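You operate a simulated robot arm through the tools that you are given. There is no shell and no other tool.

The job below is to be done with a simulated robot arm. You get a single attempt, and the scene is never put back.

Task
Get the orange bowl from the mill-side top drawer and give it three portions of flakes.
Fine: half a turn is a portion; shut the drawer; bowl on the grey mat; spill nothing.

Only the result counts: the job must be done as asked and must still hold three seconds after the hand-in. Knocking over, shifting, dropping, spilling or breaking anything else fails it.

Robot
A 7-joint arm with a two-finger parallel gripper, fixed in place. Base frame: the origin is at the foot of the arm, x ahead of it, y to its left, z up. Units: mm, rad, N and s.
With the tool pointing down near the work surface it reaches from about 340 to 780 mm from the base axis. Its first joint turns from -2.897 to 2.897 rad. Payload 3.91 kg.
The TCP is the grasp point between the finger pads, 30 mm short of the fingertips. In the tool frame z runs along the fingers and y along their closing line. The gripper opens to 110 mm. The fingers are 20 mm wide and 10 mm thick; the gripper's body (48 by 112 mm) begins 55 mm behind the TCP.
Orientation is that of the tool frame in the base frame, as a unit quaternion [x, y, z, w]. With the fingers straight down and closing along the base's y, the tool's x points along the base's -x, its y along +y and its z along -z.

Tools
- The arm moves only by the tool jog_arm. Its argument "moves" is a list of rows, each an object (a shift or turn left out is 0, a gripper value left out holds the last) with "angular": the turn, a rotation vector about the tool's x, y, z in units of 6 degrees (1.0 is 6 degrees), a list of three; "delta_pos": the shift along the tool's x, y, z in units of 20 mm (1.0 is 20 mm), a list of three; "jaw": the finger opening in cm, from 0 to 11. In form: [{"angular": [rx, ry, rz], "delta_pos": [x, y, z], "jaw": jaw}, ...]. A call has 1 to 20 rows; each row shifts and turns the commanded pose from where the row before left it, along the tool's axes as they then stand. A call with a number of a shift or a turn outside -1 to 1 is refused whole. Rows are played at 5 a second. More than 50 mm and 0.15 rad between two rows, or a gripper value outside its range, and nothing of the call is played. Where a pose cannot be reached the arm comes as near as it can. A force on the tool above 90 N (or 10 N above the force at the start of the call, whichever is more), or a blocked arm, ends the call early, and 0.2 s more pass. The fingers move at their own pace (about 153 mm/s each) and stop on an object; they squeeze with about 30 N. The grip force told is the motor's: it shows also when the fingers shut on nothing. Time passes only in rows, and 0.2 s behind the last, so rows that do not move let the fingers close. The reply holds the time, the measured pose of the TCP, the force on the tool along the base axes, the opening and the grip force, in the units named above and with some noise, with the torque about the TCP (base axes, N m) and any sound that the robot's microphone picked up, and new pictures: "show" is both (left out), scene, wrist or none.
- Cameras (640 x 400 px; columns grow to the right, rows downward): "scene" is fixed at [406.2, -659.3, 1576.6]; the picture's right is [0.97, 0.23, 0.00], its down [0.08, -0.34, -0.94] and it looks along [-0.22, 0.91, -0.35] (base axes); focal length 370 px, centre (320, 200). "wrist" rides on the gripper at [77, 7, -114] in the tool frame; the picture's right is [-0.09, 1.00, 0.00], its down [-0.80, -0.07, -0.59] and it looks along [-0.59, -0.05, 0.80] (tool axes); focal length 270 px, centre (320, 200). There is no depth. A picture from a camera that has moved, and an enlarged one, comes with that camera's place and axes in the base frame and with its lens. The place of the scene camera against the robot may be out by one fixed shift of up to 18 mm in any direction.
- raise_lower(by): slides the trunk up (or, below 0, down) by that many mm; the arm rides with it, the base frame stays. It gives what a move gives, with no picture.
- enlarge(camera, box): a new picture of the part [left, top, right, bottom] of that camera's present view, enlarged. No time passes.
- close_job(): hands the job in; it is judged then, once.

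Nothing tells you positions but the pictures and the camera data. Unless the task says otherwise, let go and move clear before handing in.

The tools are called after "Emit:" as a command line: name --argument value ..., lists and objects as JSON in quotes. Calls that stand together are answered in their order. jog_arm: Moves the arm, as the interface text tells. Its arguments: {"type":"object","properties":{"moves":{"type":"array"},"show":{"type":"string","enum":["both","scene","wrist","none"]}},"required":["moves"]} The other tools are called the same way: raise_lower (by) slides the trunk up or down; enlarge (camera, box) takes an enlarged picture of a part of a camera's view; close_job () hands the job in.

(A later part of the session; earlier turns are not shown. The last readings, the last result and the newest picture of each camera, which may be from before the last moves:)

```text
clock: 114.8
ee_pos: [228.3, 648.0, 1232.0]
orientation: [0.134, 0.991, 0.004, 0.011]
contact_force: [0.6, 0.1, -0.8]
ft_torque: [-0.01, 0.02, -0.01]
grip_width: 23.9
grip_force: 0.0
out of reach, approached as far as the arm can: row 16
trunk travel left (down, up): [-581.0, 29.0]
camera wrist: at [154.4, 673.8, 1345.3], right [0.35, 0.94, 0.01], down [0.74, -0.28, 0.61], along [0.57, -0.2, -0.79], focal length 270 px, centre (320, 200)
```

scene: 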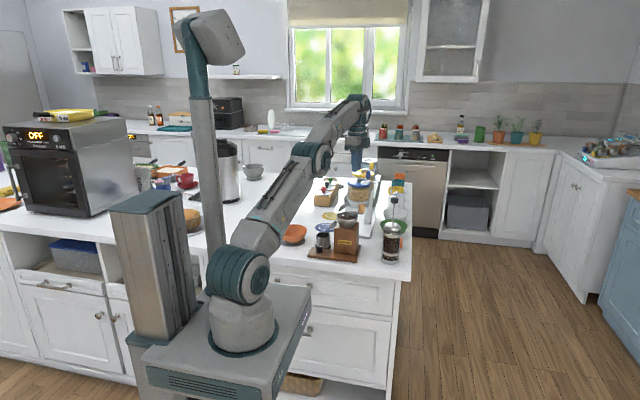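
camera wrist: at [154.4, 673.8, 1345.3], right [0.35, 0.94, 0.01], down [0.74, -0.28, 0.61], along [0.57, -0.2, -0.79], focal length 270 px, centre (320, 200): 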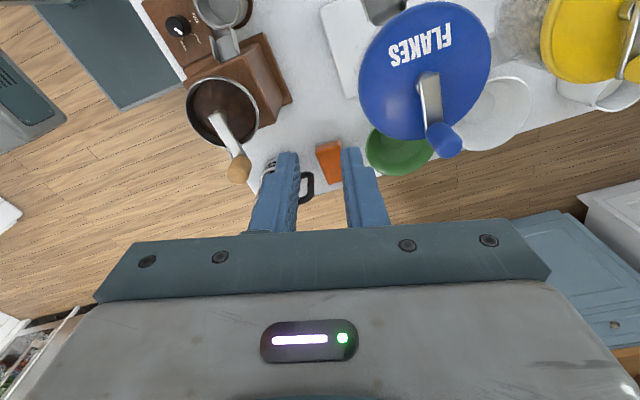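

That call couldn't move the arm (stuck at the reach limit), but the rotation worked and gives a good side view of the crank. I'll zoom in before retreating.

Emit:
enlarge --camera "wrist" --box '[320, 0, 560, 180]'

Emit:
jog_arm --moves '[{"delta_pos": [0, -1, 0]}, {"delta_pos": [0, -1, 0]}]' --show "none"

```text
2.22 times, centred on (440, 90) of wrist
camera zoom: at [154.4, 673.8, 1345.3], right [0.35, 0.94, 0.01], down [0.74, -0.28, 0.61], along [0.57, -0.2, -0.79], focal length 601 px, centre (53, 444)
```

zoom: 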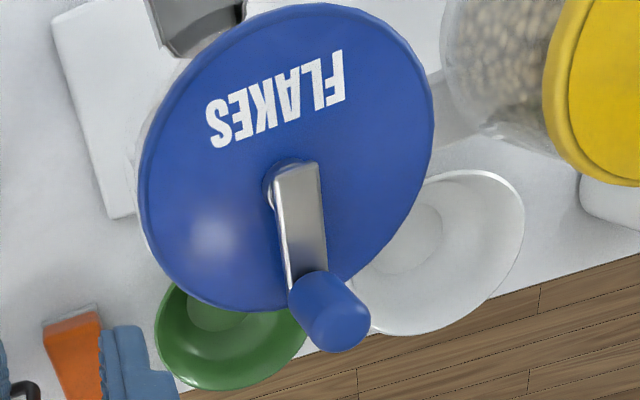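

```text
clock: 115.4
ee_pos: [217.7, 608.0, 1229.8]
orientation: [0.134, 0.991, 0.004, 0.011]
contact_force: [-0.4, -0.6, 1.0]
ft_torque: [0.03, -0.03, 0.0]
grip_width: 24.1
grip_force: 0.1
trunk travel left (down, up): [-581.0, 29.0]
```

The crank measurements: hub ≈(231, 733), knob ≈(267, 734), radius ≈36 mm. The arm moves freely again, so I'll head back to the bowl.

Emit:
jog_arm --moves '[{"delta_pos": [1, -1, 0.2]}, {"delta_pos": [1, -1, 0.3]}, {"delta_pos": [1, -1, 0.5]}, {"delta_pos": [1, -1, 0.7]}, {"delta_pos": [1, -1, 0.8]}, {"delta_pos": [1, -1, 0.8]}, {"delta_pos": [1, -1, 0.8]}, {"delta_pos": [1, -1, 0.8]}, {"delta_pos": [1, -1, 0.8]}, {"delta_pos": [1, -1, 0.8]}]' --show "none"

Emit:
jog_arm --moves '[{"angular": [-1, 0, 0]}, {"angular": [-1, 0, 0]}, {"angular": [-1, 0, 0]}, {"angular": [-1, 0, 0]}, {"angular": [-1, 0, 0]}]' --show "both"

```text
clock: 117.6
ee_pos: [-26.9, 469.2, 1095.3]
orientation: [0.132, 0.991, 0.004, 0.012]
contact_force: [-0.3, -0.6, -0.4]
ft_torque: [0.05, 0.02, -0.02]
grip_width: 24.1
grip_force: 0.0
trunk travel left (down, up): [-581.0, 29.0]
```

```text
clock: 118.8
ee_pos: [-25.6, 466.9, 1094.9]
orientation: [0.125, 0.956, 0.261, 0.044]
contact_force: [-0.2, -0.4, 0.3]
ft_torque: [0.02, 0.01, 0.0]
grip_width: 24.0
grip_force: 0.0
trunk travel left (down, up): [-581.0, 29.0]
camera wrist: at [-114.2, 437.7, 1196.1], right [0.3, 0.81, 0.51], down [0.67, -0.56, 0.49], along [0.68, 0.19, -0.71], focal length 270 px, centre (320, 200)
```

scene: 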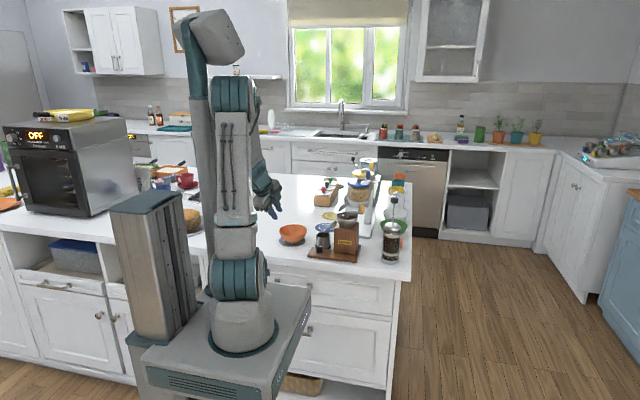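
wrist: 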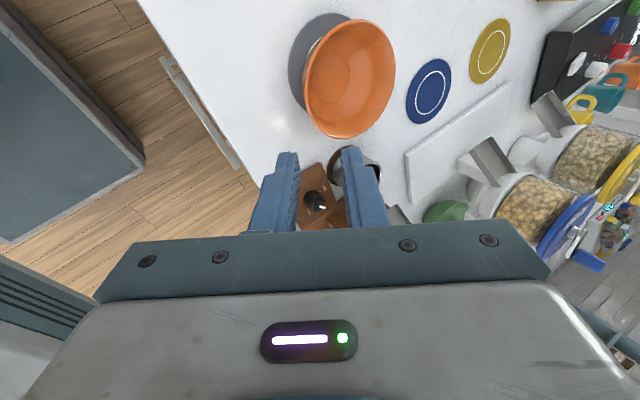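

The bowl on the mat measures (-5, 580), as expected. I'll line up for the rim grasp from the front and stop at a pre-grasp point.

Emit:
jog_arm --moves '[{"delta_pos": [0.23, -0.26, 0.77]}, {"delta_pos": [0.23, -0.26, 0.77]}, {"delta_pos": [0.23, -0.26, 0.77]}, {"delta_pos": [0, 0, 0.7]}]' --show "wrist"

Emit:
enlarge --camera "wrist" --box '[200, 20, 480, 230]'

```text
clock: 120.0
ee_pos: [-7.0, 497.6, 1060.5]
orientation: [0.156, 0.946, 0.282, 0.038]
contact_force: [-0.1, -0.3, -0.1]
ft_torque: [-0.01, 0.01, -0.02]
grip_width: 24.1
grip_force: 0.1
trunk travel left (down, up): [-581.0, 29.0]
stopped in row 4: the arm was blocked; the commanded pose is now the measured one
camera wrist: at [-95.2, 467.8, 1162.0], right [0.36, 0.76, 0.54], down [0.65, -0.62, 0.45], along [0.68, 0.19, -0.71], focal length 270 px, centre (320, 200)
```

wrist: 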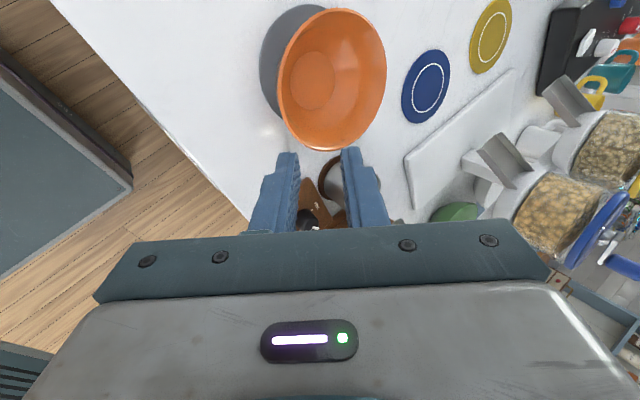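

```text
1.90 times, centred on (340, 125) of wrist
camera zoom: at [-95.2, 467.8, 1162.0], right [0.36, 0.76, 0.54], down [0.65, -0.62, 0.45], along [0.68, 0.19, -0.71], focal length 515 px, centre (282, 343)
```

zoom: 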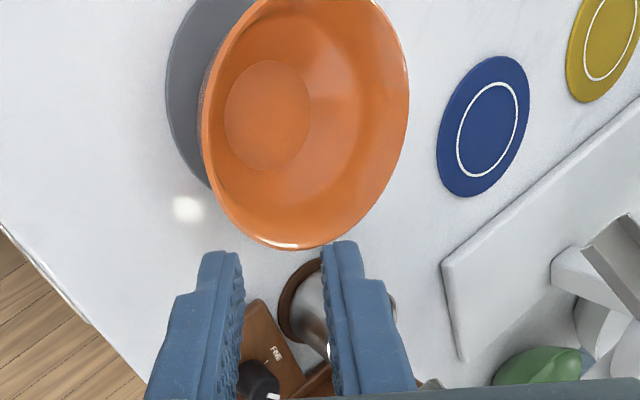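

It's blocked again. I'll see which part is touching.

Emit:
enlarge --camera "scene" --box '[130, 0, 350, 260]'

Emit:
enlarge --camera "scene" --box '[150, 60, 350, 200]'

```text
1.54 times, centred on (240, 130) of scene
camera zoom: at [406.2, -659.3, 1576.6], right [0.97, 0.23, 0.0], down [0.08, -0.34, -0.94], along [-0.22, 0.91, -0.35], focal length 568 px, centre (443, 308)
```

zoom: 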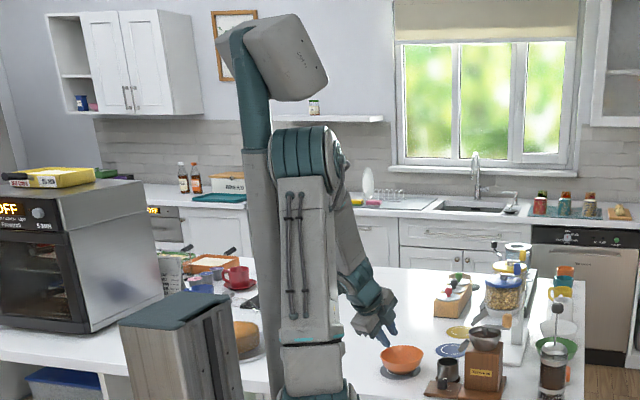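

```text
2.86 times, centred on (250, 130) of scene
camera zoom: at [406.2, -659.3, 1576.6], right [0.97, 0.23, 0.0], down [0.08, -0.34, -0.94], along [-0.22, 0.91, -0.35], focal length 1056 px, centre (520, 400)
```

zoom: 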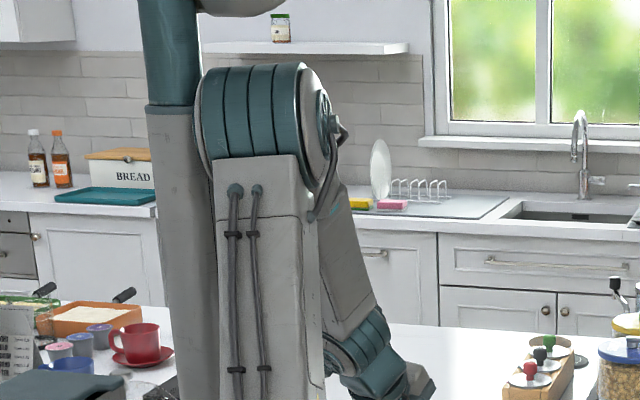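

The elbow hit the mast pole because the wrist was too far left for this pick. I'll approach from the front-right instead (tool pointing up-left), which kept the arm clear earlier.

Emit:
jog_arm --moves '[{"delta_pos": [-0.7, 0.36, -0.13]}, {"delta_pos": [-0.7, 0.36, -0.13]}, {"delta_pos": [-0.7, 0.36, -0.13]}, {"delta_pos": [-0.7, 0.36, -0.13]}, {"angular": [0.016, 0.54, -0.83]}, {"angular": [0.016, 0.54, -0.83]}, {"angular": [0.016, 0.54, -0.83]}, {"angular": [0.016, 0.54, -0.83]}, {"angular": [0.016, 0.54, -0.83]}, {"angular": [0.016, 0.54, -0.83]}, {"angular": [0.016, 0.54, -0.83]}, {"angular": [0.016, 0.54, -0.83]}]' --show "both"

```text
clock: 122.6
ee_pos: [49.1, 497.7, 1084.0]
orientation: [-0.242, 0.928, 0.272, -0.08]
contact_force: [0.6, 0.5, 0.4]
ft_torque: [0.0, -0.01, 0.02]
grip_width: 23.8
grip_force: 0.1
trunk travel left (down, up): [-581.0, 29.0]
camera wrist: at [12.6, 411.5, 1185.0], right [-0.33, 0.78, 0.54], down [0.89, 0.07, 0.45], along [0.31, 0.63, -0.71], focal length 270 px, centre (320, 200)
```

scene: 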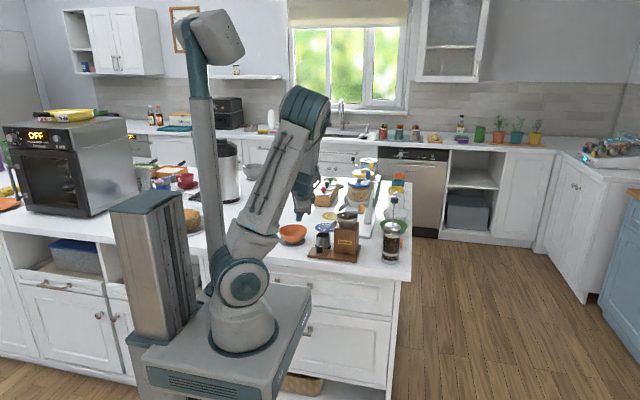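
wrist: 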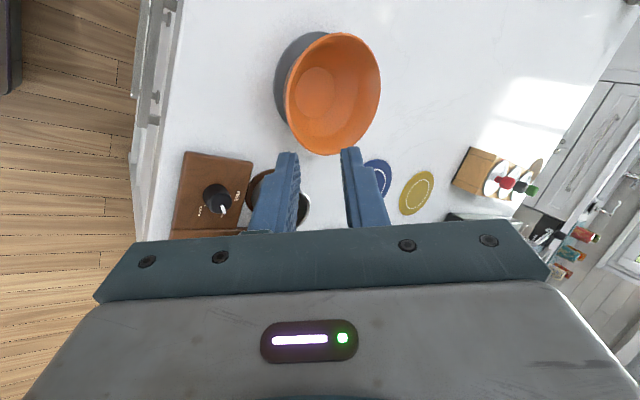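

The arm is well clear now. I'll align and advance to about 50 mm short of the bowl's rim.

Emit:
jog_arm --moves '[{"delta_pos": [0, -0.5, 0.9]}, {"delta_pos": [0, -0.5, 0.9]}, {"delta_pos": [0, -0.5, 0.9]}]' --show "wrist"

Emit:
enlarge --camera "wrist" --box '[220, 20, 460, 240]'

```text
clock: 123.4
ee_pos: [46.4, 501.9, 1022.2]
orientation: [-0.242, 0.928, 0.27, -0.08]
contact_force: [-0.5, 0.5, 0.2]
ft_torque: [-0.01, 0.0, -0.02]
grip_width: 24.0
grip_force: 0.1
trunk travel left (down, up): [-581.0, 29.0]
camera wrist: at [9.4, 414.8, 1123.9], right [-0.33, 0.78, 0.54], down [0.89, 0.07, 0.45], along [0.31, 0.63, -0.71], focal length 270 px, centre (320, 200)
```

wrist: 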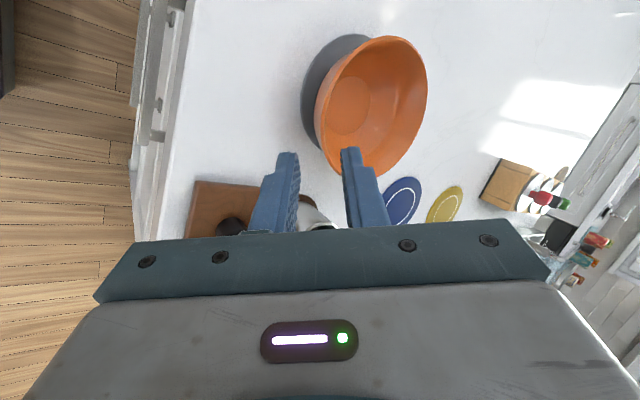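

```text
1.82 times, centred on (340, 130) of wrist
camera zoom: at [9.4, 414.8, 1123.9], right [-0.33, 0.78, 0.54], down [0.89, 0.07, 0.45], along [0.31, 0.63, -0.71], focal length 491 px, centre (284, 327)
```

zoom: 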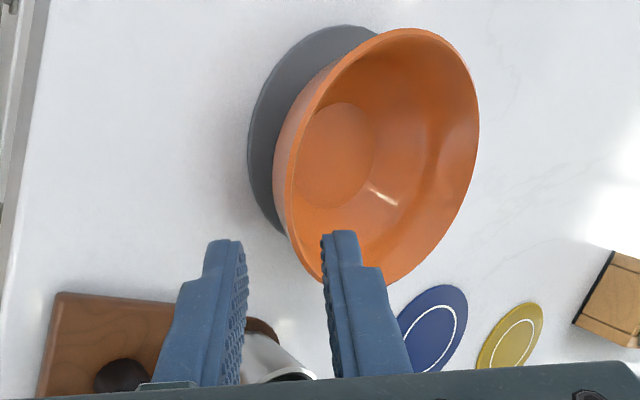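

The rim is centred between the fingers. I'll advance the remaining ~51 mm and grip.

Emit:
jog_arm --moves '[{"delta_pos": [0, -0.02, 0.8]}, {"delta_pos": [0, -0.02, 0.8]}, {"delta_pos": [0, 0, 0.5]}, {"delta_pos": [0, 0, 0.48]}, {}]' --show "wrist"

Emit:
enlarge --camera "wrist" --box '[220, 20, 460, 240]'

```text
clock: 124.6
ee_pos: [30.6, 524.0, 978.1]
orientation: [-0.242, 0.928, 0.272, -0.08]
contact_force: [-0.8, -0.2, 0.0]
ft_torque: [0.01, -0.02, 0.01]
grip_width: 24.1
grip_force: 0.0
trunk travel left (down, up): [-581.0, 29.0]
camera wrist: at [-5.6, 438.1, 1079.5], right [-0.33, 0.78, 0.54], down [0.89, 0.07, 0.45], along [0.31, 0.63, -0.71], focal length 270 px, centre (320, 200)
```

wrist: 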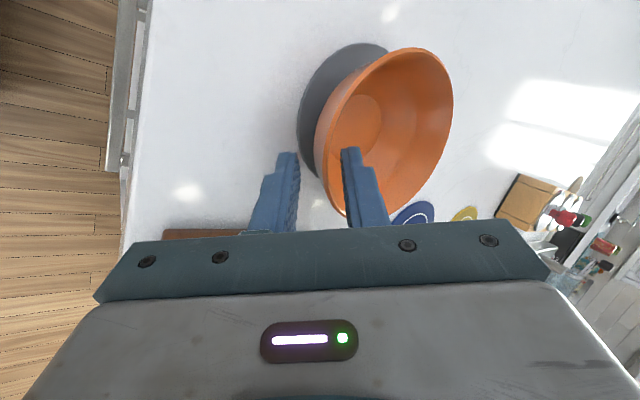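

```text
1.82 times, centred on (340, 130) of wrist
camera zoom: at [-5.6, 438.1, 1079.5], right [-0.33, 0.78, 0.54], down [0.89, 0.07, 0.45], along [0.31, 0.63, -0.71], focal length 491 px, centre (284, 327)
```

zoom: 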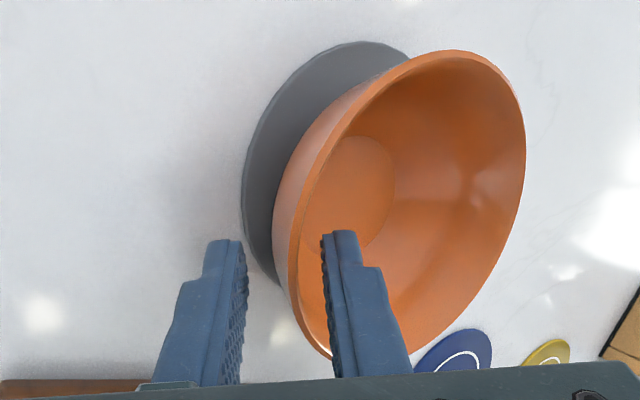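

The finger placement matches the earlier grasp. I'll close, then lift straight up.

Emit:
jog_arm --moves '[{"delta_pos": [0, 0, 0.12]}, {"jaw": 0}, {}, {}]' --show "none"

Emit:
jog_arm --moves '[{"delta_pos": [0.008, 0.27, -0.42]}, {"delta_pos": [0.016, 0.5, -0.8]}, {"delta_pos": [0.016, 0.5, -0.8]}, {"delta_pos": [0.016, 0.5, -0.8]}, {"delta_pos": [0.016, 0.5, -0.8]}]' --show "both"

```text
clock: 125.6
ee_pos: [30.9, 524.6, 975.7]
orientation: [-0.242, 0.928, 0.272, -0.08]
contact_force: [-0.5, 0.9, 2.0]
ft_torque: [0.06, -0.01, 0.02]
grip_width: 6.4
grip_force: 30.1
trunk travel left (down, up): [-581.0, 29.0]
```

```text
clock: 126.8
ee_pos: [30.0, 523.0, 1062.7]
orientation: [-0.243, 0.928, 0.271, -0.081]
contact_force: [0.2, -0.5, -0.9]
ft_torque: [-0.1, -0.06, 0.01]
grip_width: 6.4
grip_force: 30.0
trunk travel left (down, up): [-581.0, 29.0]
camera wrist: at [-6.3, 437.6, 1164.4], right [-0.33, 0.78, 0.54], down [0.89, 0.07, 0.45], along [0.31, 0.63, -0.71], focal length 270 px, centre (320, 200)
```

scene: 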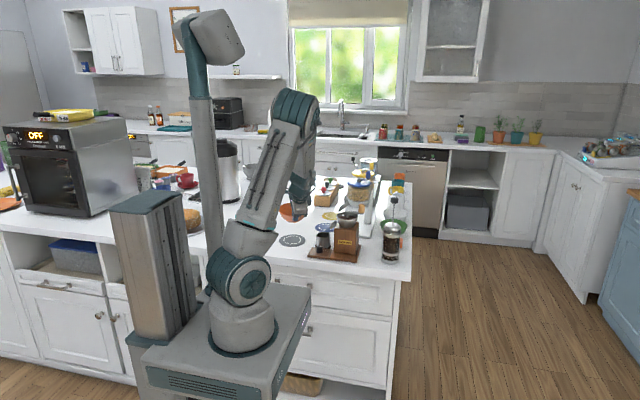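
wrist: 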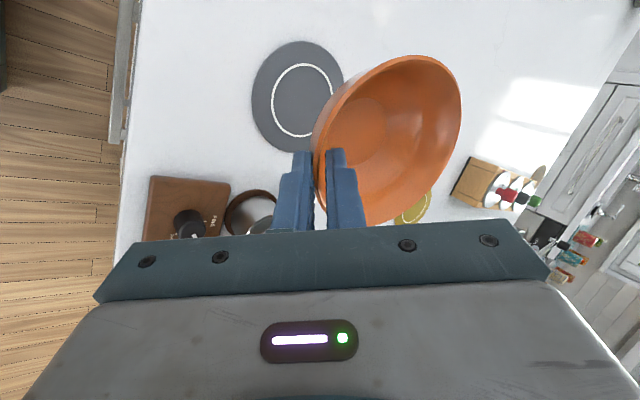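

The bowl is lifted level. I'll move back past the mill's cup, then swing the bowl to point straight away (+y).

Emit:
jog_arm --moves '[{"delta_pos": [-0.45, 0.67, 0.425]}, {"delta_pos": [-0.45, 0.67, 0.425]}, {"delta_pos": [-0.45, 0.67, 0.425]}, {"delta_pos": [-0.45, 0.67, 0.425]}, {"delta_pos": [-0.45, 0.67, 0.425]}, {"delta_pos": [-0.45, 0.67, 0.425]}, {"angular": [-0.017, -0.544, 0.84]}, {"angular": [-0.017, -0.544, 0.84]}, {"angular": [-0.017, -0.544, 0.84]}, {"angular": [-0.017, -0.544, 0.84]}, {"angular": [-0.017, -0.544, 0.84]}]' --show "both"

```text
clock: 129.2
ee_pos: [31.0, 634.8, 1062.6]
orientation: [0.008, 0.959, 0.283, -0.007]
contact_force: [-0.1, 0.0, -1.9]
ft_torque: [-0.1, 0.03, 0.02]
grip_width: 6.5
grip_force: 30.1
trunk travel left (down, up): [-581.0, 29.0]
camera wrist: at [-44.4, 578.0, 1163.4], right [0.11, 0.84, 0.54], down [0.8, -0.39, 0.45], along [0.58, 0.39, -0.71], focal length 270 px, centre (320, 200)
```

scene: 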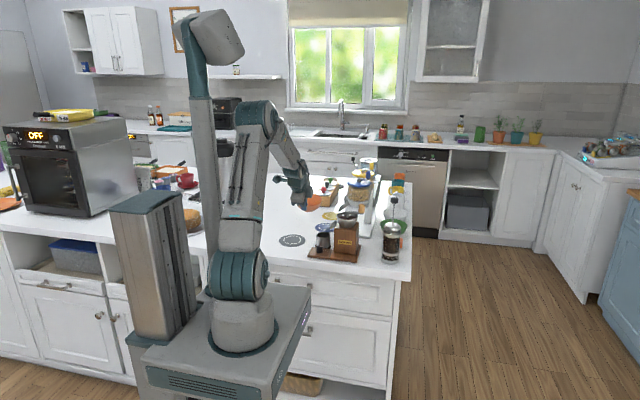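
wrist: 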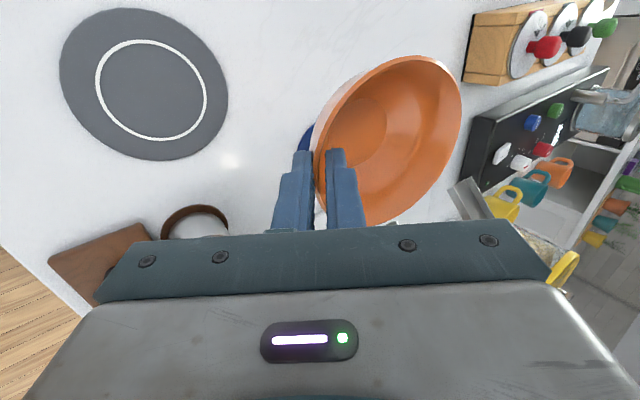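

The bowl is clear behind the mill. I'll lower it at x≈30 to about 10 mm above the counter, then check before sliding under the chute.

Emit:
jog_arm --moves '[{"delta_pos": [-0.01, -0.15, 0.82]}, {"delta_pos": [-0.01, -0.15, 0.82]}, {"delta_pos": [-0.01, -0.15, 0.82]}, {"delta_pos": [-0.01, -0.15, 0.82]}, {"delta_pos": [-0.01, -0.15, 0.82]}, {}]' --show "both"

Emit:
enlarge --camera "scene" --box '[270, 150, 420, 260]'

Emit:
enlarge --camera "wrist" --box '[280, 0, 640, 240]'

```text
clock: 130.6
ee_pos: [30.4, 666.3, 984.8]
orientation: [0.006, 0.959, 0.283, -0.006]
contact_force: [-0.1, 0.1, -2.8]
ft_torque: [-0.16, 0.02, -0.04]
grip_width: 6.4
grip_force: 30.0
trunk travel left (down, up): [-581.0, 29.0]
camera wrist: at [-43.5, 609.6, 1086.9], right [0.1, 0.84, 0.54], down [0.81, -0.39, 0.45], along [0.58, 0.39, -0.71], focal length 270 px, centre (320, 200)
```

scene: 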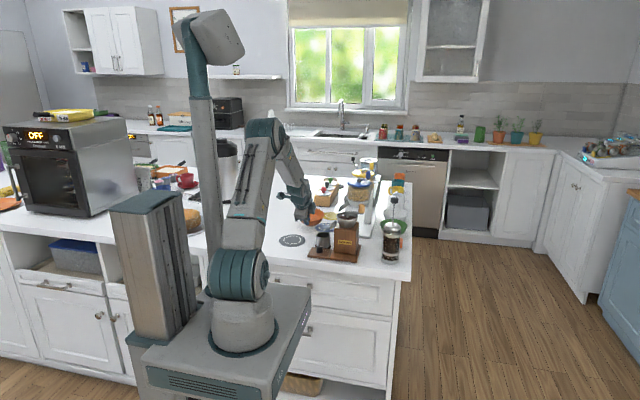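
wrist: 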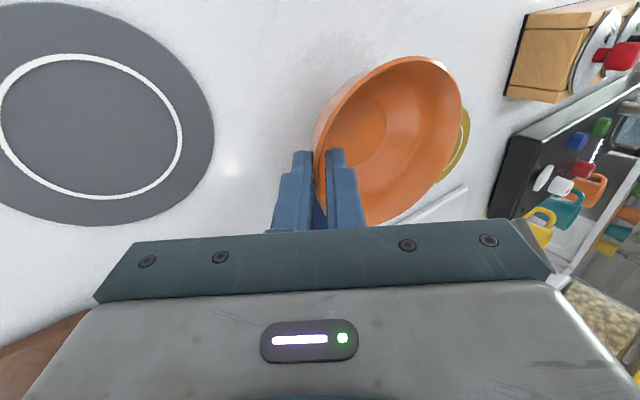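

```text
3.64 times, centred on (345, 205) of scene
camera zoom: at [406.2, -659.3, 1576.6], right [0.97, 0.23, 0.0], down [0.08, -0.34, -0.94], along [-0.22, 0.91, -0.35], focal length 1344 px, centre (229, 182)
```

zoom: 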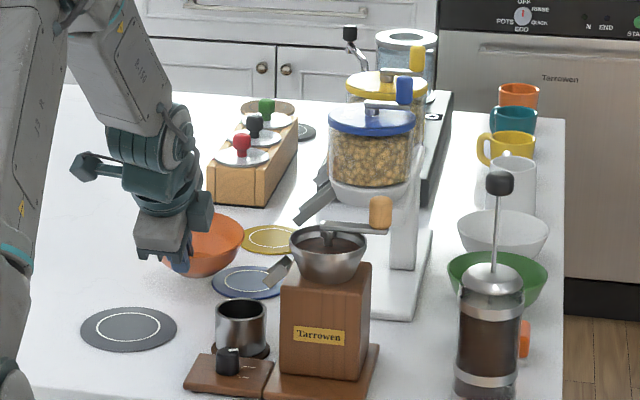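

```text
1.67 times, centred on (460, 120) of wrist
camera zoom: at [-43.5, 609.6, 1086.9], right [0.1, 0.84, 0.54], down [0.81, -0.39, 0.45], along [0.58, 0.39, -0.71], focal length 450 px, centre (87, 333)
```

zoom: 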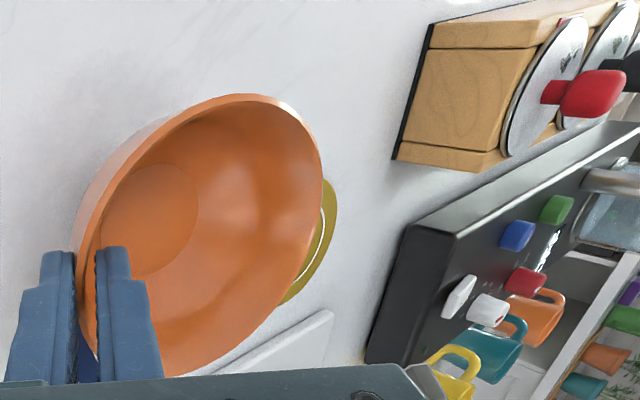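

The rim height (~975) is below the chute outlet (~997). I'll slide the bowl +x under the outlet.

Emit:
jog_arm --moves '[{"delta_pos": [-0.9, 0.018, -0.008]}, {"delta_pos": [-0.9, 0.018, -0.008]}, {"delta_pos": [-0.9, 0.018, -0.008]}, {"delta_pos": [-0.9, 0.018, -0.008]}, {"delta_pos": [-0.9, 0.018, -0.008]}, {}]' --show "both"

Emit:
enlarge --camera "scene" --box '[290, 160, 410, 250]'

Emit:
enlarge --camera "wrist" --box '[280, 0, 640, 240]'

```text
clock: 132.0
ee_pos: [124.5, 665.4, 985.9]
orientation: [0.006, 0.959, 0.282, -0.006]
contact_force: [0.0, 1.1, -1.7]
ft_torque: [-0.14, -0.04, 0.01]
grip_width: 6.2
grip_force: 30.0
trunk travel left (down, up): [-581.0, 29.0]
camera wrist: at [49.2, 609.6, 1087.0], right [0.1, 0.84, 0.54], down [0.81, -0.39, 0.45], along [0.58, 0.39, -0.71], focal length 270 px, centre (320, 200)
```

scene: 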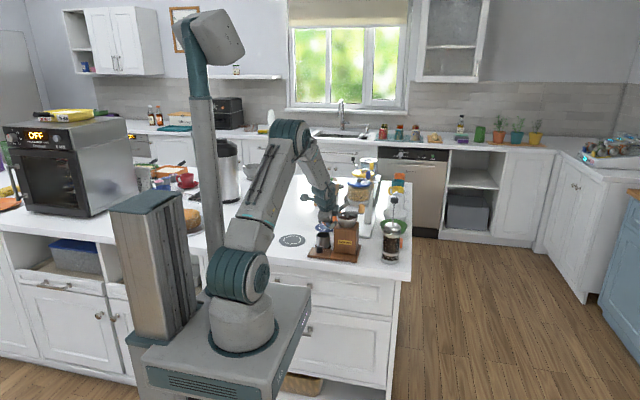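
wrist: 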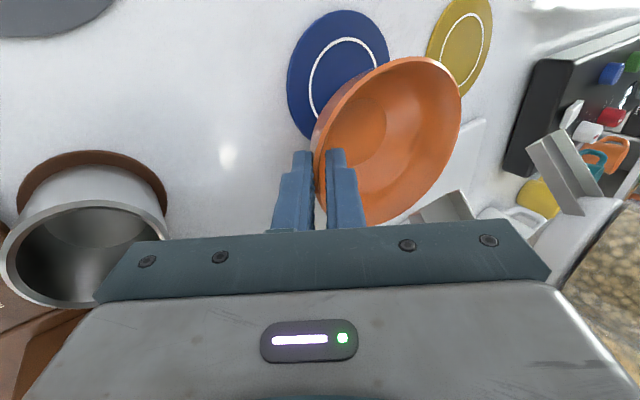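

```text
4.44 times, centred on (350, 205) of scene
camera zoom: at [406.2, -659.3, 1576.6], right [0.97, 0.23, 0.0], down [0.08, -0.34, -0.94], along [-0.22, 0.91, -0.35], focal length 1642 px, centre (187, 178)
```

zoom: 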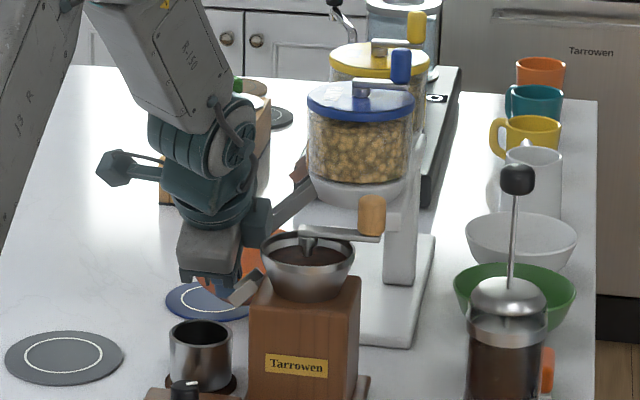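

```text
1.67 times, centred on (460, 120) of wrist
camera zoom: at [49.2, 609.6, 1087.0], right [0.1, 0.84, 0.54], down [0.81, -0.39, 0.45], along [0.58, 0.39, -0.71], focal length 450 px, centre (87, 333)
```

zoom: 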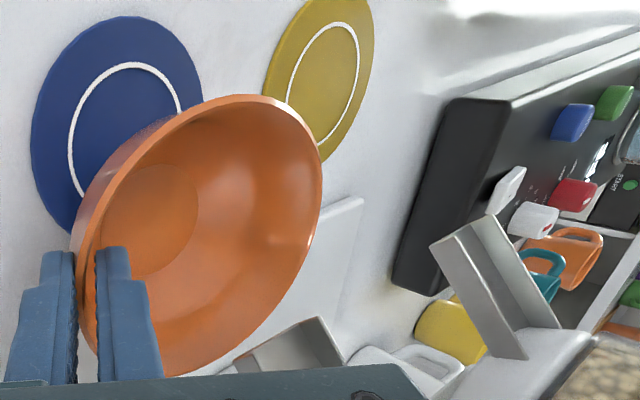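

The outlet sits near x≈157, so I'll shift the bowl a few mm further to x≈132, y≈734 and lower it gently to the counter.

Emit:
jog_arm --moves '[{"delta_pos": [-0.4, 0.13, 0.08]}, {"delta_pos": [0, -0.16, 0.25]}, {}]' --show "none"

Emit:
jog_arm --moves '[{"delta_pos": [0, -0.055, 0.085]}, {}]' --show "none"

Emit:
jog_arm --moves '[{"delta_pos": [0, -0.04, 0.063]}, {}]' --show "none"

```text
clock: 132.8
ee_pos: [130.5, 670.5, 980.9]
orientation: [0.006, 0.959, 0.283, -0.006]
contact_force: [0.4, -0.2, -2.1]
ft_torque: [-0.12, 0.05, 0.02]
grip_width: 6.3
grip_force: 29.7
trunk travel left (down, up): [-581.0, 29.0]
```

```text
clock: 133.4
ee_pos: [131.8, 669.7, 976.8]
orientation: [0.006, 0.96, 0.282, -0.007]
contact_force: [0.4, -0.1, -1.5]
ft_torque: [-0.08, 0.02, 0.02]
grip_width: 6.5
grip_force: 30.8
trunk travel left (down, up): [-581.0, 29.0]
```

```text
clock: 134.0
ee_pos: [130.9, 668.8, 975.9]
orientation: [0.006, 0.959, 0.282, -0.007]
contact_force: [0.5, 1.4, 2.2]
ft_torque: [0.06, -0.07, 0.02]
grip_width: 6.1
grip_force: 29.9
trunk travel left (down, up): [-581.0, 29.0]
```

Contact at z≈976. I'll release and look.

Emit:
jog_arm --moves '[{"jaw": 2.4}, {}, {}]' --show "wrist"

Emit:
enlarge --camera "wrist" --box '[240, 0, 560, 240]'

```text
clock: 134.8
ee_pos: [129.0, 668.4, 975.7]
orientation: [0.007, 0.959, 0.283, -0.006]
contact_force: [0.4, 0.0, -0.7]
ft_torque: [-0.02, 0.02, 0.0]
grip_width: 23.8
grip_force: 0.1
trunk travel left (down, up): [-581.0, 29.0]
camera wrist: at [55.5, 612.3, 1077.4], right [0.1, 0.84, 0.54], down [0.81, -0.39, 0.45], along [0.58, 0.39, -0.71], focal length 270 px, centre (320, 200)
```

wrist: 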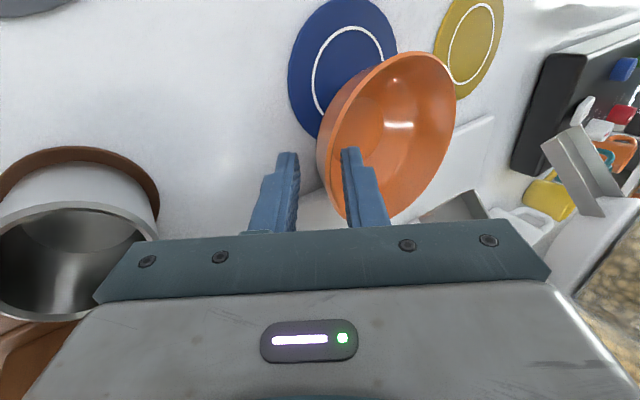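

```text
1.67 times, centred on (400, 120) of wrist
camera zoom: at [55.5, 612.3, 1077.4], right [0.1, 0.84, 0.54], down [0.81, -0.39, 0.45], along [0.58, 0.39, -0.71], focal length 450 px, centre (187, 333)
```

zoom: 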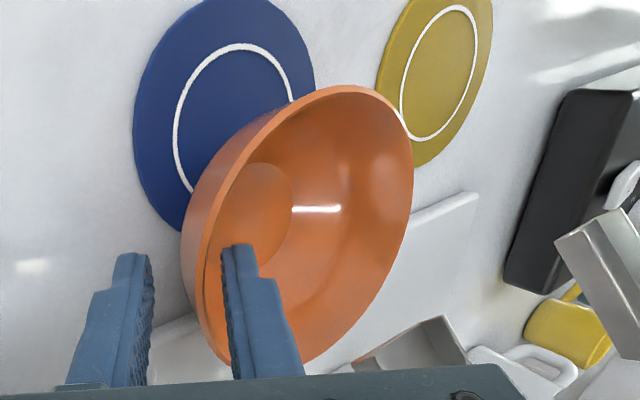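

The bowl rests under the outlet with its centre ≈(131, 733). I'll back the fingers out along the tool axis and retreat.

Emit:
jog_arm --moves '[{"delta_pos": [0, 0, -0.5]}, {"delta_pos": [0, 0, -0.8]}, {"delta_pos": [0, 0, -1]}, {"delta_pos": [0, 0, -1]}, {"delta_pos": [0, 0, -1]}, {"delta_pos": [0.5, 0, -1]}, {"delta_pos": [0.5, 0, -1]}]' --show "both"

Emit:
enlarge --camera "wrist" --box '[300, 0, 640, 220]'

Emit:
enlarge --camera "scene" --box '[290, 160, 410, 250]'

```text
clock: 136.4
ee_pos: [112.0, 600.8, 1083.3]
orientation: [0.006, 0.959, 0.283, -0.007]
contact_force: [0.2, -0.3, 0.2]
ft_torque: [0.01, -0.01, -0.04]
grip_width: 24.0
grip_force: 0.1
trunk travel left (down, up): [-581.0, 29.0]
camera wrist: at [37.1, 544.6, 1184.5], right [0.1, 0.84, 0.54], down [0.8, -0.39, 0.45], along [0.58, 0.39, -0.71], focal length 270 px, centre (320, 200)
```

scene: 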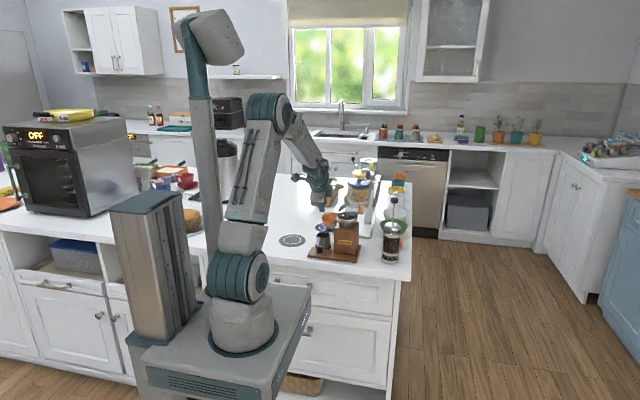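
wrist: 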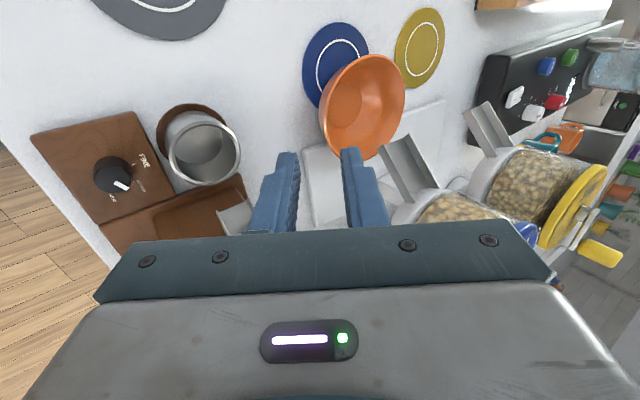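

```text
1.82 times, centred on (470, 110) of wrist
camera zoom: at [37.1, 544.6, 1184.5], right [0.1, 0.84, 0.54], down [0.8, -0.39, 0.45], along [0.58, 0.39, -0.71], focal length 491 px, centre (47, 364)
```

zoom: 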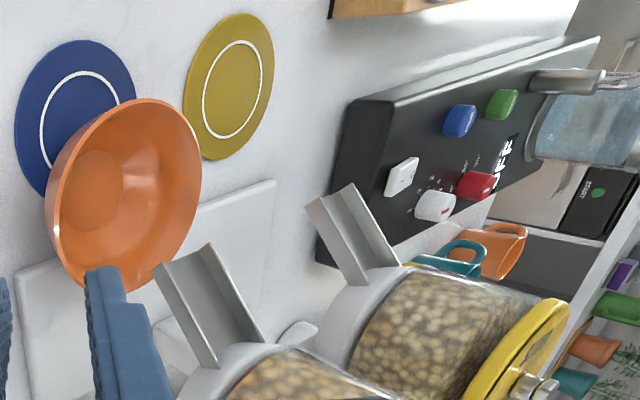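

```text
4.44 times, centred on (350, 205) of scene
camera zoom: at [406.2, -659.3, 1576.6], right [0.97, 0.23, 0.0], down [0.08, -0.34, -0.94], along [-0.22, 0.91, -0.35], focal length 1642 px, centre (187, 178)
```

zoom: 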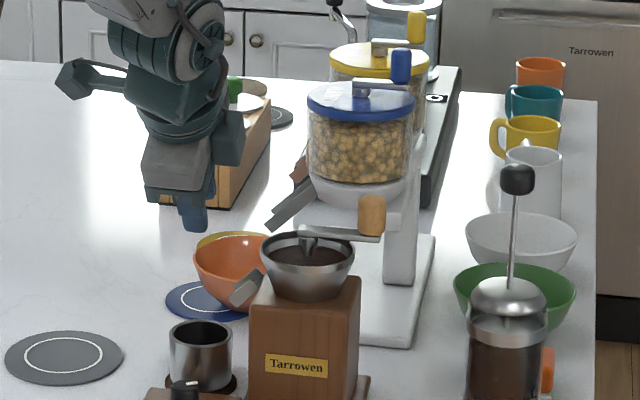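

The bowl is well placed: the outlet at (153, 732) is above its opening, about 20 mm off-centre. Next I'll raise the trunk to its maximum, lift the tool and roll it so the fingers close along x, tilted outward to reach the crank knob.

Emit:
raise_lower --by 28

Emit:
jog_arm --moves '[{"delta_pos": [0.014, 0.5, -0.8]}, {"delta_pos": [0.014, 0.5, -0.8]}, {"delta_pos": [0.014, 0.5, -0.8]}, {"delta_pos": [0.014, 0.5, -0.8]}, {"delta_pos": [0.014, 0.5, -0.8]}, {"delta_pos": [0.014, 0.5, -0.8]}, {"delta_pos": [0.014, 0.5, -0.8]}]' --show "none"

Emit:
jog_arm --moves '[{"angular": [0, 0, -1], "jaw": 4.5}, {"angular": [0, 0, -1]}, {"angular": [0, 0, -1]}, {"angular": [0, 0, -1]}, {"angular": [0, 0, -1]}, {"angular": [0, 0, -1]}, {"angular": [0, 0, -1]}, {"angular": [0, 0, -1]}, {"angular": [0, 0, -1]}, {"angular": [0, 0, -1]}, {"angular": [0, 0, -1]}, {"angular": [0, 0, -1]}, {"angular": [0, 0, -1]}, {"angular": [0, 0, -1]}, {"angular": [0, 0, -1]}]' --show "both"

```text
clock: 137.1
ee_pos: [112.1, 599.7, 1109.7]
orientation: [0.006, 0.959, 0.282, -0.007]
contact_force: [-0.7, -0.7, -0.8]
ft_torque: [0.02, 0.0, 0.0]
grip_width: 23.9
grip_force: 0.0
trunk travel left (down, up): [-609.0, 1.0]
```

```text
clock: 138.7
ee_pos: [111.5, 600.7, 1244.5]
orientation: [0.006, 0.959, 0.284, -0.006]
contact_force: [0.1, 0.2, -0.7]
ft_torque: [0.01, -0.01, -0.03]
grip_width: 24.0
grip_force: 0.1
trunk travel left (down, up): [-609.0, 1.0]
```

```text
clock: 141.9
ee_pos: [112.3, 599.0, 1243.4]
orientation: [-0.675, 0.682, 0.205, 0.194]
contact_force: [0.1, -0.1, -0.3]
ft_torque: [-0.01, -0.01, 0.0]
grip_width: 45.1
grip_force: 0.0
trunk travel left (down, up): [-609.0, 1.0]
camera wrist: at [106.3, 472.3, 1298.0], right [-0.99, 0.08, 0.06], down [0.09, 0.35, 0.93], along [0.05, 0.93, -0.35], focal length 270 px, centre (320, 200)
```

scene: 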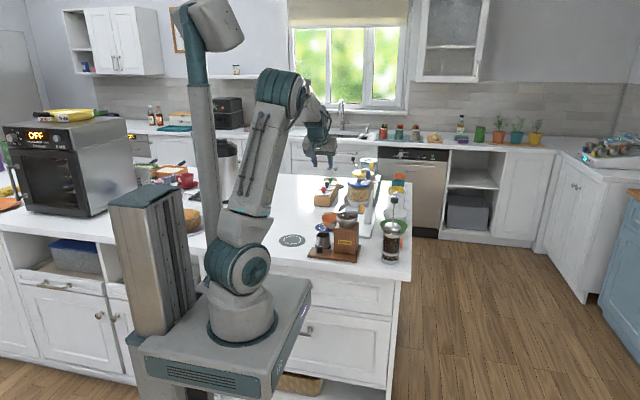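
wrist: 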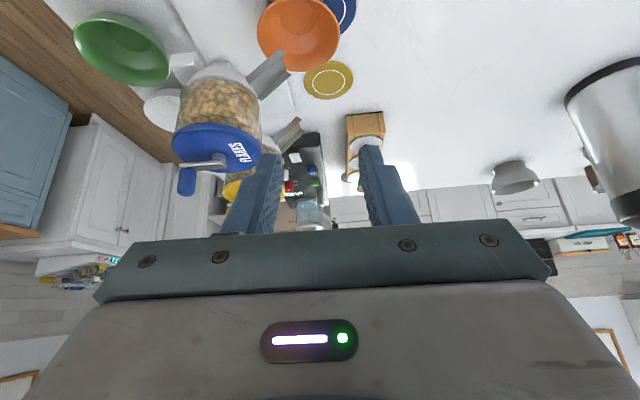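

This view shows the dispenser and crank from the side, ideal for measuring heights. I'll zoom in.

Emit:
enlarge --camera "wrist" --box '[140, 20, 360, 220]'

Emit:
enlarge --camera "scene" --box '[330, 160, 400, 215]'

```text
2.00 times, centred on (250, 120) of wrist
camera zoom: at [106.3, 472.3, 1298.0], right [-0.99, 0.08, 0.06], down [0.09, 0.35, 0.93], along [0.05, 0.93, -0.35], focal length 541 px, centre (460, 360)
```

zoom: 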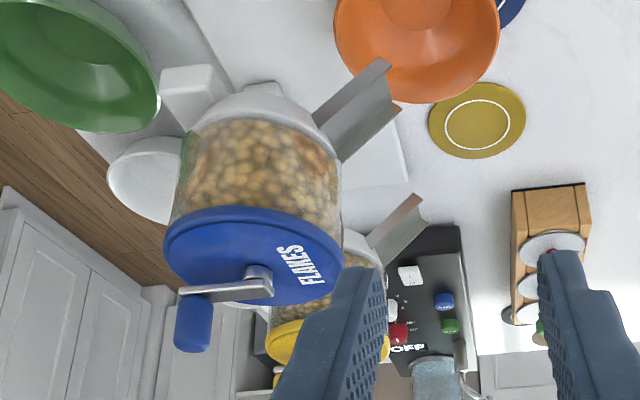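

```text
7.27 times, centred on (365, 188) of scene
camera zoom: at [406.2, -659.3, 1576.6], right [0.97, 0.23, 0.0], down [0.08, -0.34, -0.94], along [-0.22, 0.91, -0.35], focal length 2687 px, centre (-7, 291)
```

zoom: 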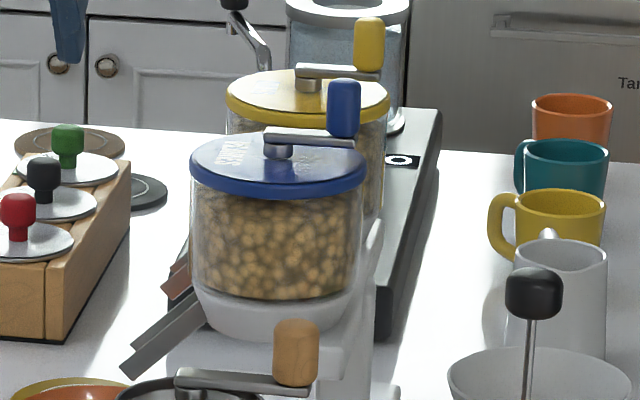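

Both cameras agree: knob centre (267, 734), z 1146–1177, plate top ≈1143, hub ≈(231.5, 734), radius ≈35.5. I'll move above the knob.

Emit:
jog_arm --moves '[{"delta_pos": [-0.705, -0.963, 0.381]}, {"delta_pos": [-0.705, -0.963, 0.381]}, {"delta_pos": [-0.705, -0.963, 0.381]}, {"delta_pos": [-0.705, -0.963, 0.381]}, {"delta_pos": [-0.705, -0.963, 0.381]}, {"delta_pos": [-0.705, -0.963, 0.381]}, {"delta_pos": [-0.705, -0.963, 0.381]}, {"delta_pos": [-0.705, -0.963, 0.381]}, {}]' --show "both"

Emit:
enlarge --camera "wrist" --box '[220, 40, 420, 240]'

```text
clock: 143.9
ee_pos: [267.6, 726.5, 1248.9]
orientation: [-0.674, 0.682, 0.205, 0.196]
contact_force: [0.4, 0.0, -0.4]
ft_torque: [-0.01, -0.01, 0.01]
grip_width: 45.1
grip_force: 0.1
trunk travel left (down, up): [-609.0, 1.0]
camera wrist: at [261.6, 598.4, 1304.2], right [-0.99, 0.08, 0.06], down [0.09, 0.35, 0.93], along [0.05, 0.93, -0.35], focal length 270 px, centre (320, 200)
```

scene: 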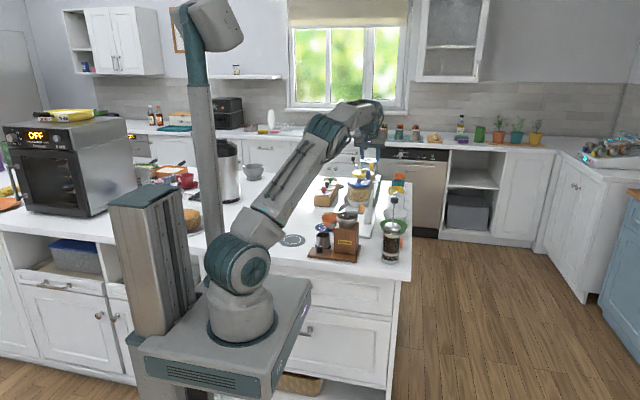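
wrist: 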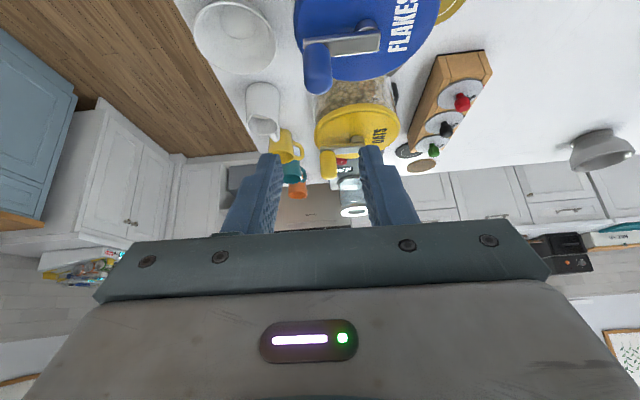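

```text
2.00 times, centred on (320, 140) of wrist
camera zoom: at [261.6, 598.4, 1304.2], right [-0.99, 0.08, 0.06], down [0.09, 0.35, 0.93], along [0.05, 0.93, -0.35], focal length 541 px, centre (320, 320)
```

zoom: 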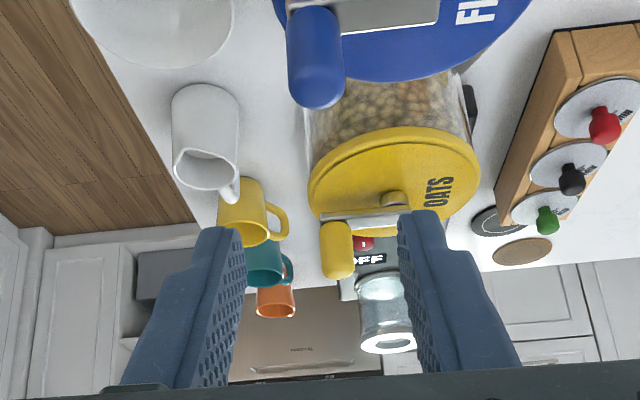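

"OATS" is the yellow one, so the blue one is the right dispenser. The knob axis is at (265.5, 734). I'll nudge 2 mm, lower over the knob and check.

Emit:
jog_arm --moves '[{"delta_pos": [0.4, 0.1, 0.62]}, {"delta_pos": [0.544, 0, 0.839]}, {"delta_pos": [0.544, 0, 0.839]}, {}]' --show "both"

Emit:
enlarge --camera "wrist" --box '[220, 40, 420, 240]'

Emit:
enlarge --camera "scene" --box '[330, 150, 400, 205]'

```text
clock: 144.9
ee_pos: [265.5, 727.8, 1196.0]
orientation: [-0.673, 0.683, 0.204, 0.196]
contact_force: [-0.4, 0.0, -0.6]
ft_torque: [-0.01, 0.0, 0.03]
grip_width: 45.1
grip_force: 0.0
trunk travel left (down, up): [-609.0, 1.0]
camera wrist: at [259.4, 600.1, 1250.9], right [-0.99, 0.08, 0.06], down [0.09, 0.35, 0.93], along [0.06, 0.93, -0.35], focal length 270 px, centre (320, 200)
```

scene: 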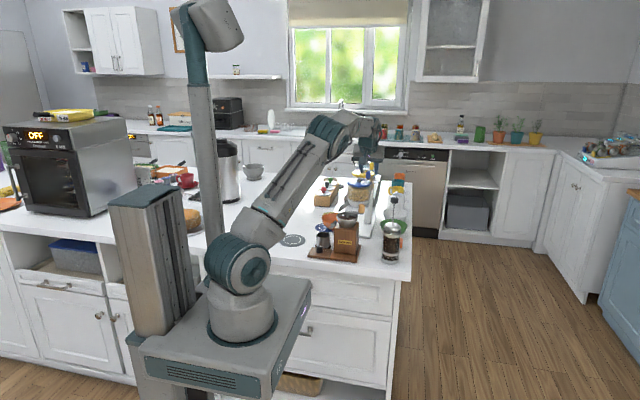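
wrist: 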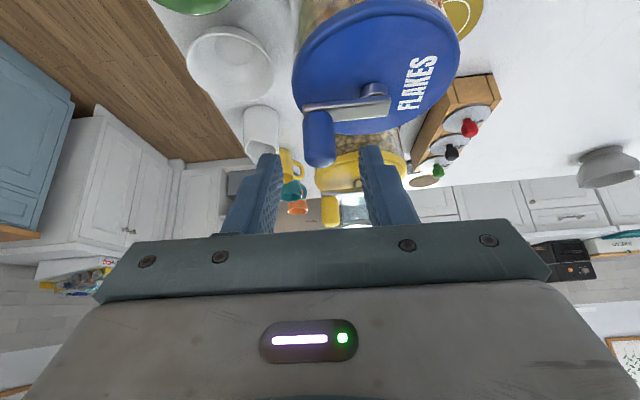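

```text
2.00 times, centred on (320, 140) of wrist
camera zoom: at [259.4, 600.1, 1250.9], right [-0.99, 0.08, 0.06], down [0.09, 0.35, 0.93], along [0.06, 0.93, -0.35], focal length 541 px, centre (320, 320)
```

zoom: 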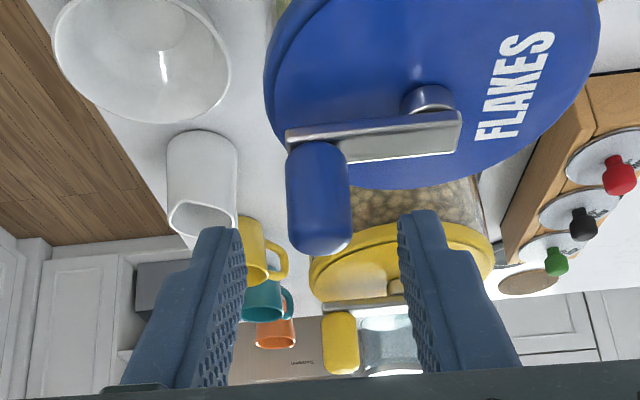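

```text
7.27 times, centred on (365, 178) of scene
camera zoom: at [406.2, -659.3, 1576.6], right [0.97, 0.23, 0.0], down [0.08, -0.34, -0.94], along [-0.22, 0.91, -0.35], focal length 2687 px, centre (-7, 364)
```

zoom: 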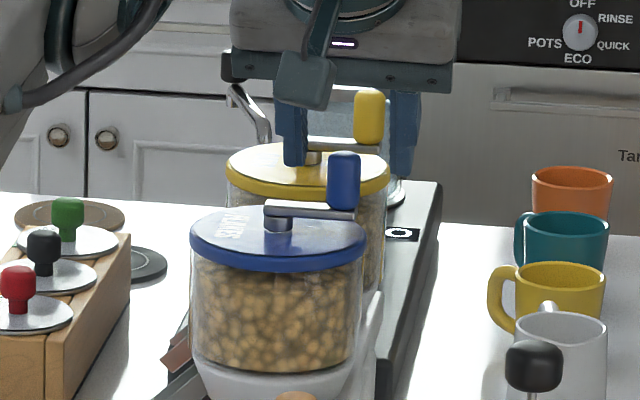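

The fingers straddle the knob properly. I'll lower 17 mm more and close on it.

Emit:
jog_arm --moves '[{"delta_pos": [0.273, 0, 0.33]}, {"delta_pos": [0.273, 0, 0.33]}, {}]' --show "wrist"

Emit:
enlarge --camera "wrist" --box '[220, 40, 420, 240]'

Emit:
enlarge --camera "scene" --box '[330, 150, 400, 205]'

```text
clock: 145.7
ee_pos: [264.9, 723.7, 1179.4]
orientation: [-0.673, 0.683, 0.206, 0.196]
contact_force: [1.8, 2.7, 8.5]
ft_torque: [0.18, 0.16, -0.09]
grip_width: 44.8
grip_force: 0.1
trunk travel left (down, up): [-609.0, 1.0]
camera wrist: at [258.4, 597.0, 1234.7], right [-0.99, 0.08, 0.06], down [0.09, 0.35, 0.93], along [0.06, 0.93, -0.35], focal length 270 px, centre (320, 200)
```

wrist: 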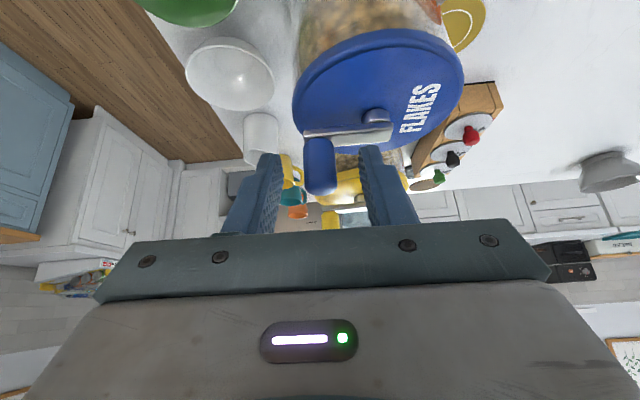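

```text
2.00 times, centred on (320, 140) of wrist
camera zoom: at [258.4, 597.0, 1234.7], right [-0.99, 0.08, 0.06], down [0.09, 0.35, 0.93], along [0.06, 0.93, -0.35], focal length 541 px, centre (320, 320)
```

zoom: 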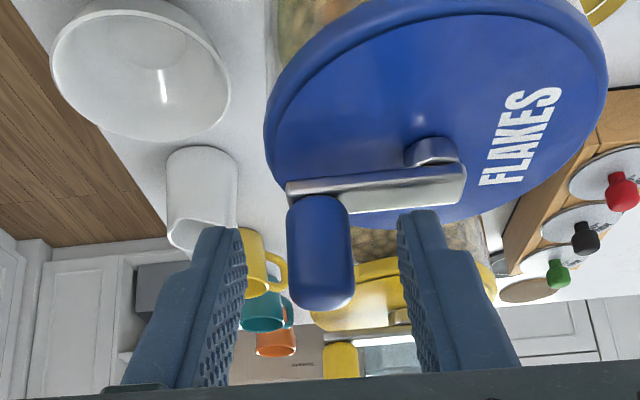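

```text
7.27 times, centred on (365, 178) of scene
camera zoom: at [406.2, -659.3, 1576.6], right [0.97, 0.23, 0.0], down [0.08, -0.34, -0.94], along [-0.22, 0.91, -0.35], focal length 2687 px, centre (-7, 364)
```

zoom: 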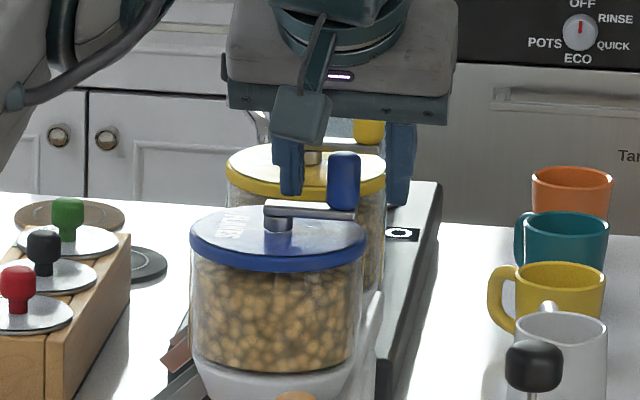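

I feel a slight upward contact of 8.5 N; a fingertip is probably touching the crank plate. I'll raise by 4 mm and recheck.

Emit:
jog_arm --moves '[{"delta_pos": [-0.109, 0, -0.168]}, {}]' --show "none"

```text
clock: 146.3
ee_pos: [264.8, 723.7, 1181.5]
orientation: [-0.674, 0.682, 0.204, 0.195]
contact_force: [0.0, 0.2, 0.2]
ft_torque: [-0.01, -0.03, 0.02]
grip_width: 45.0
grip_force: 0.1
trunk travel left (down, up): [-609.0, 1.0]
```

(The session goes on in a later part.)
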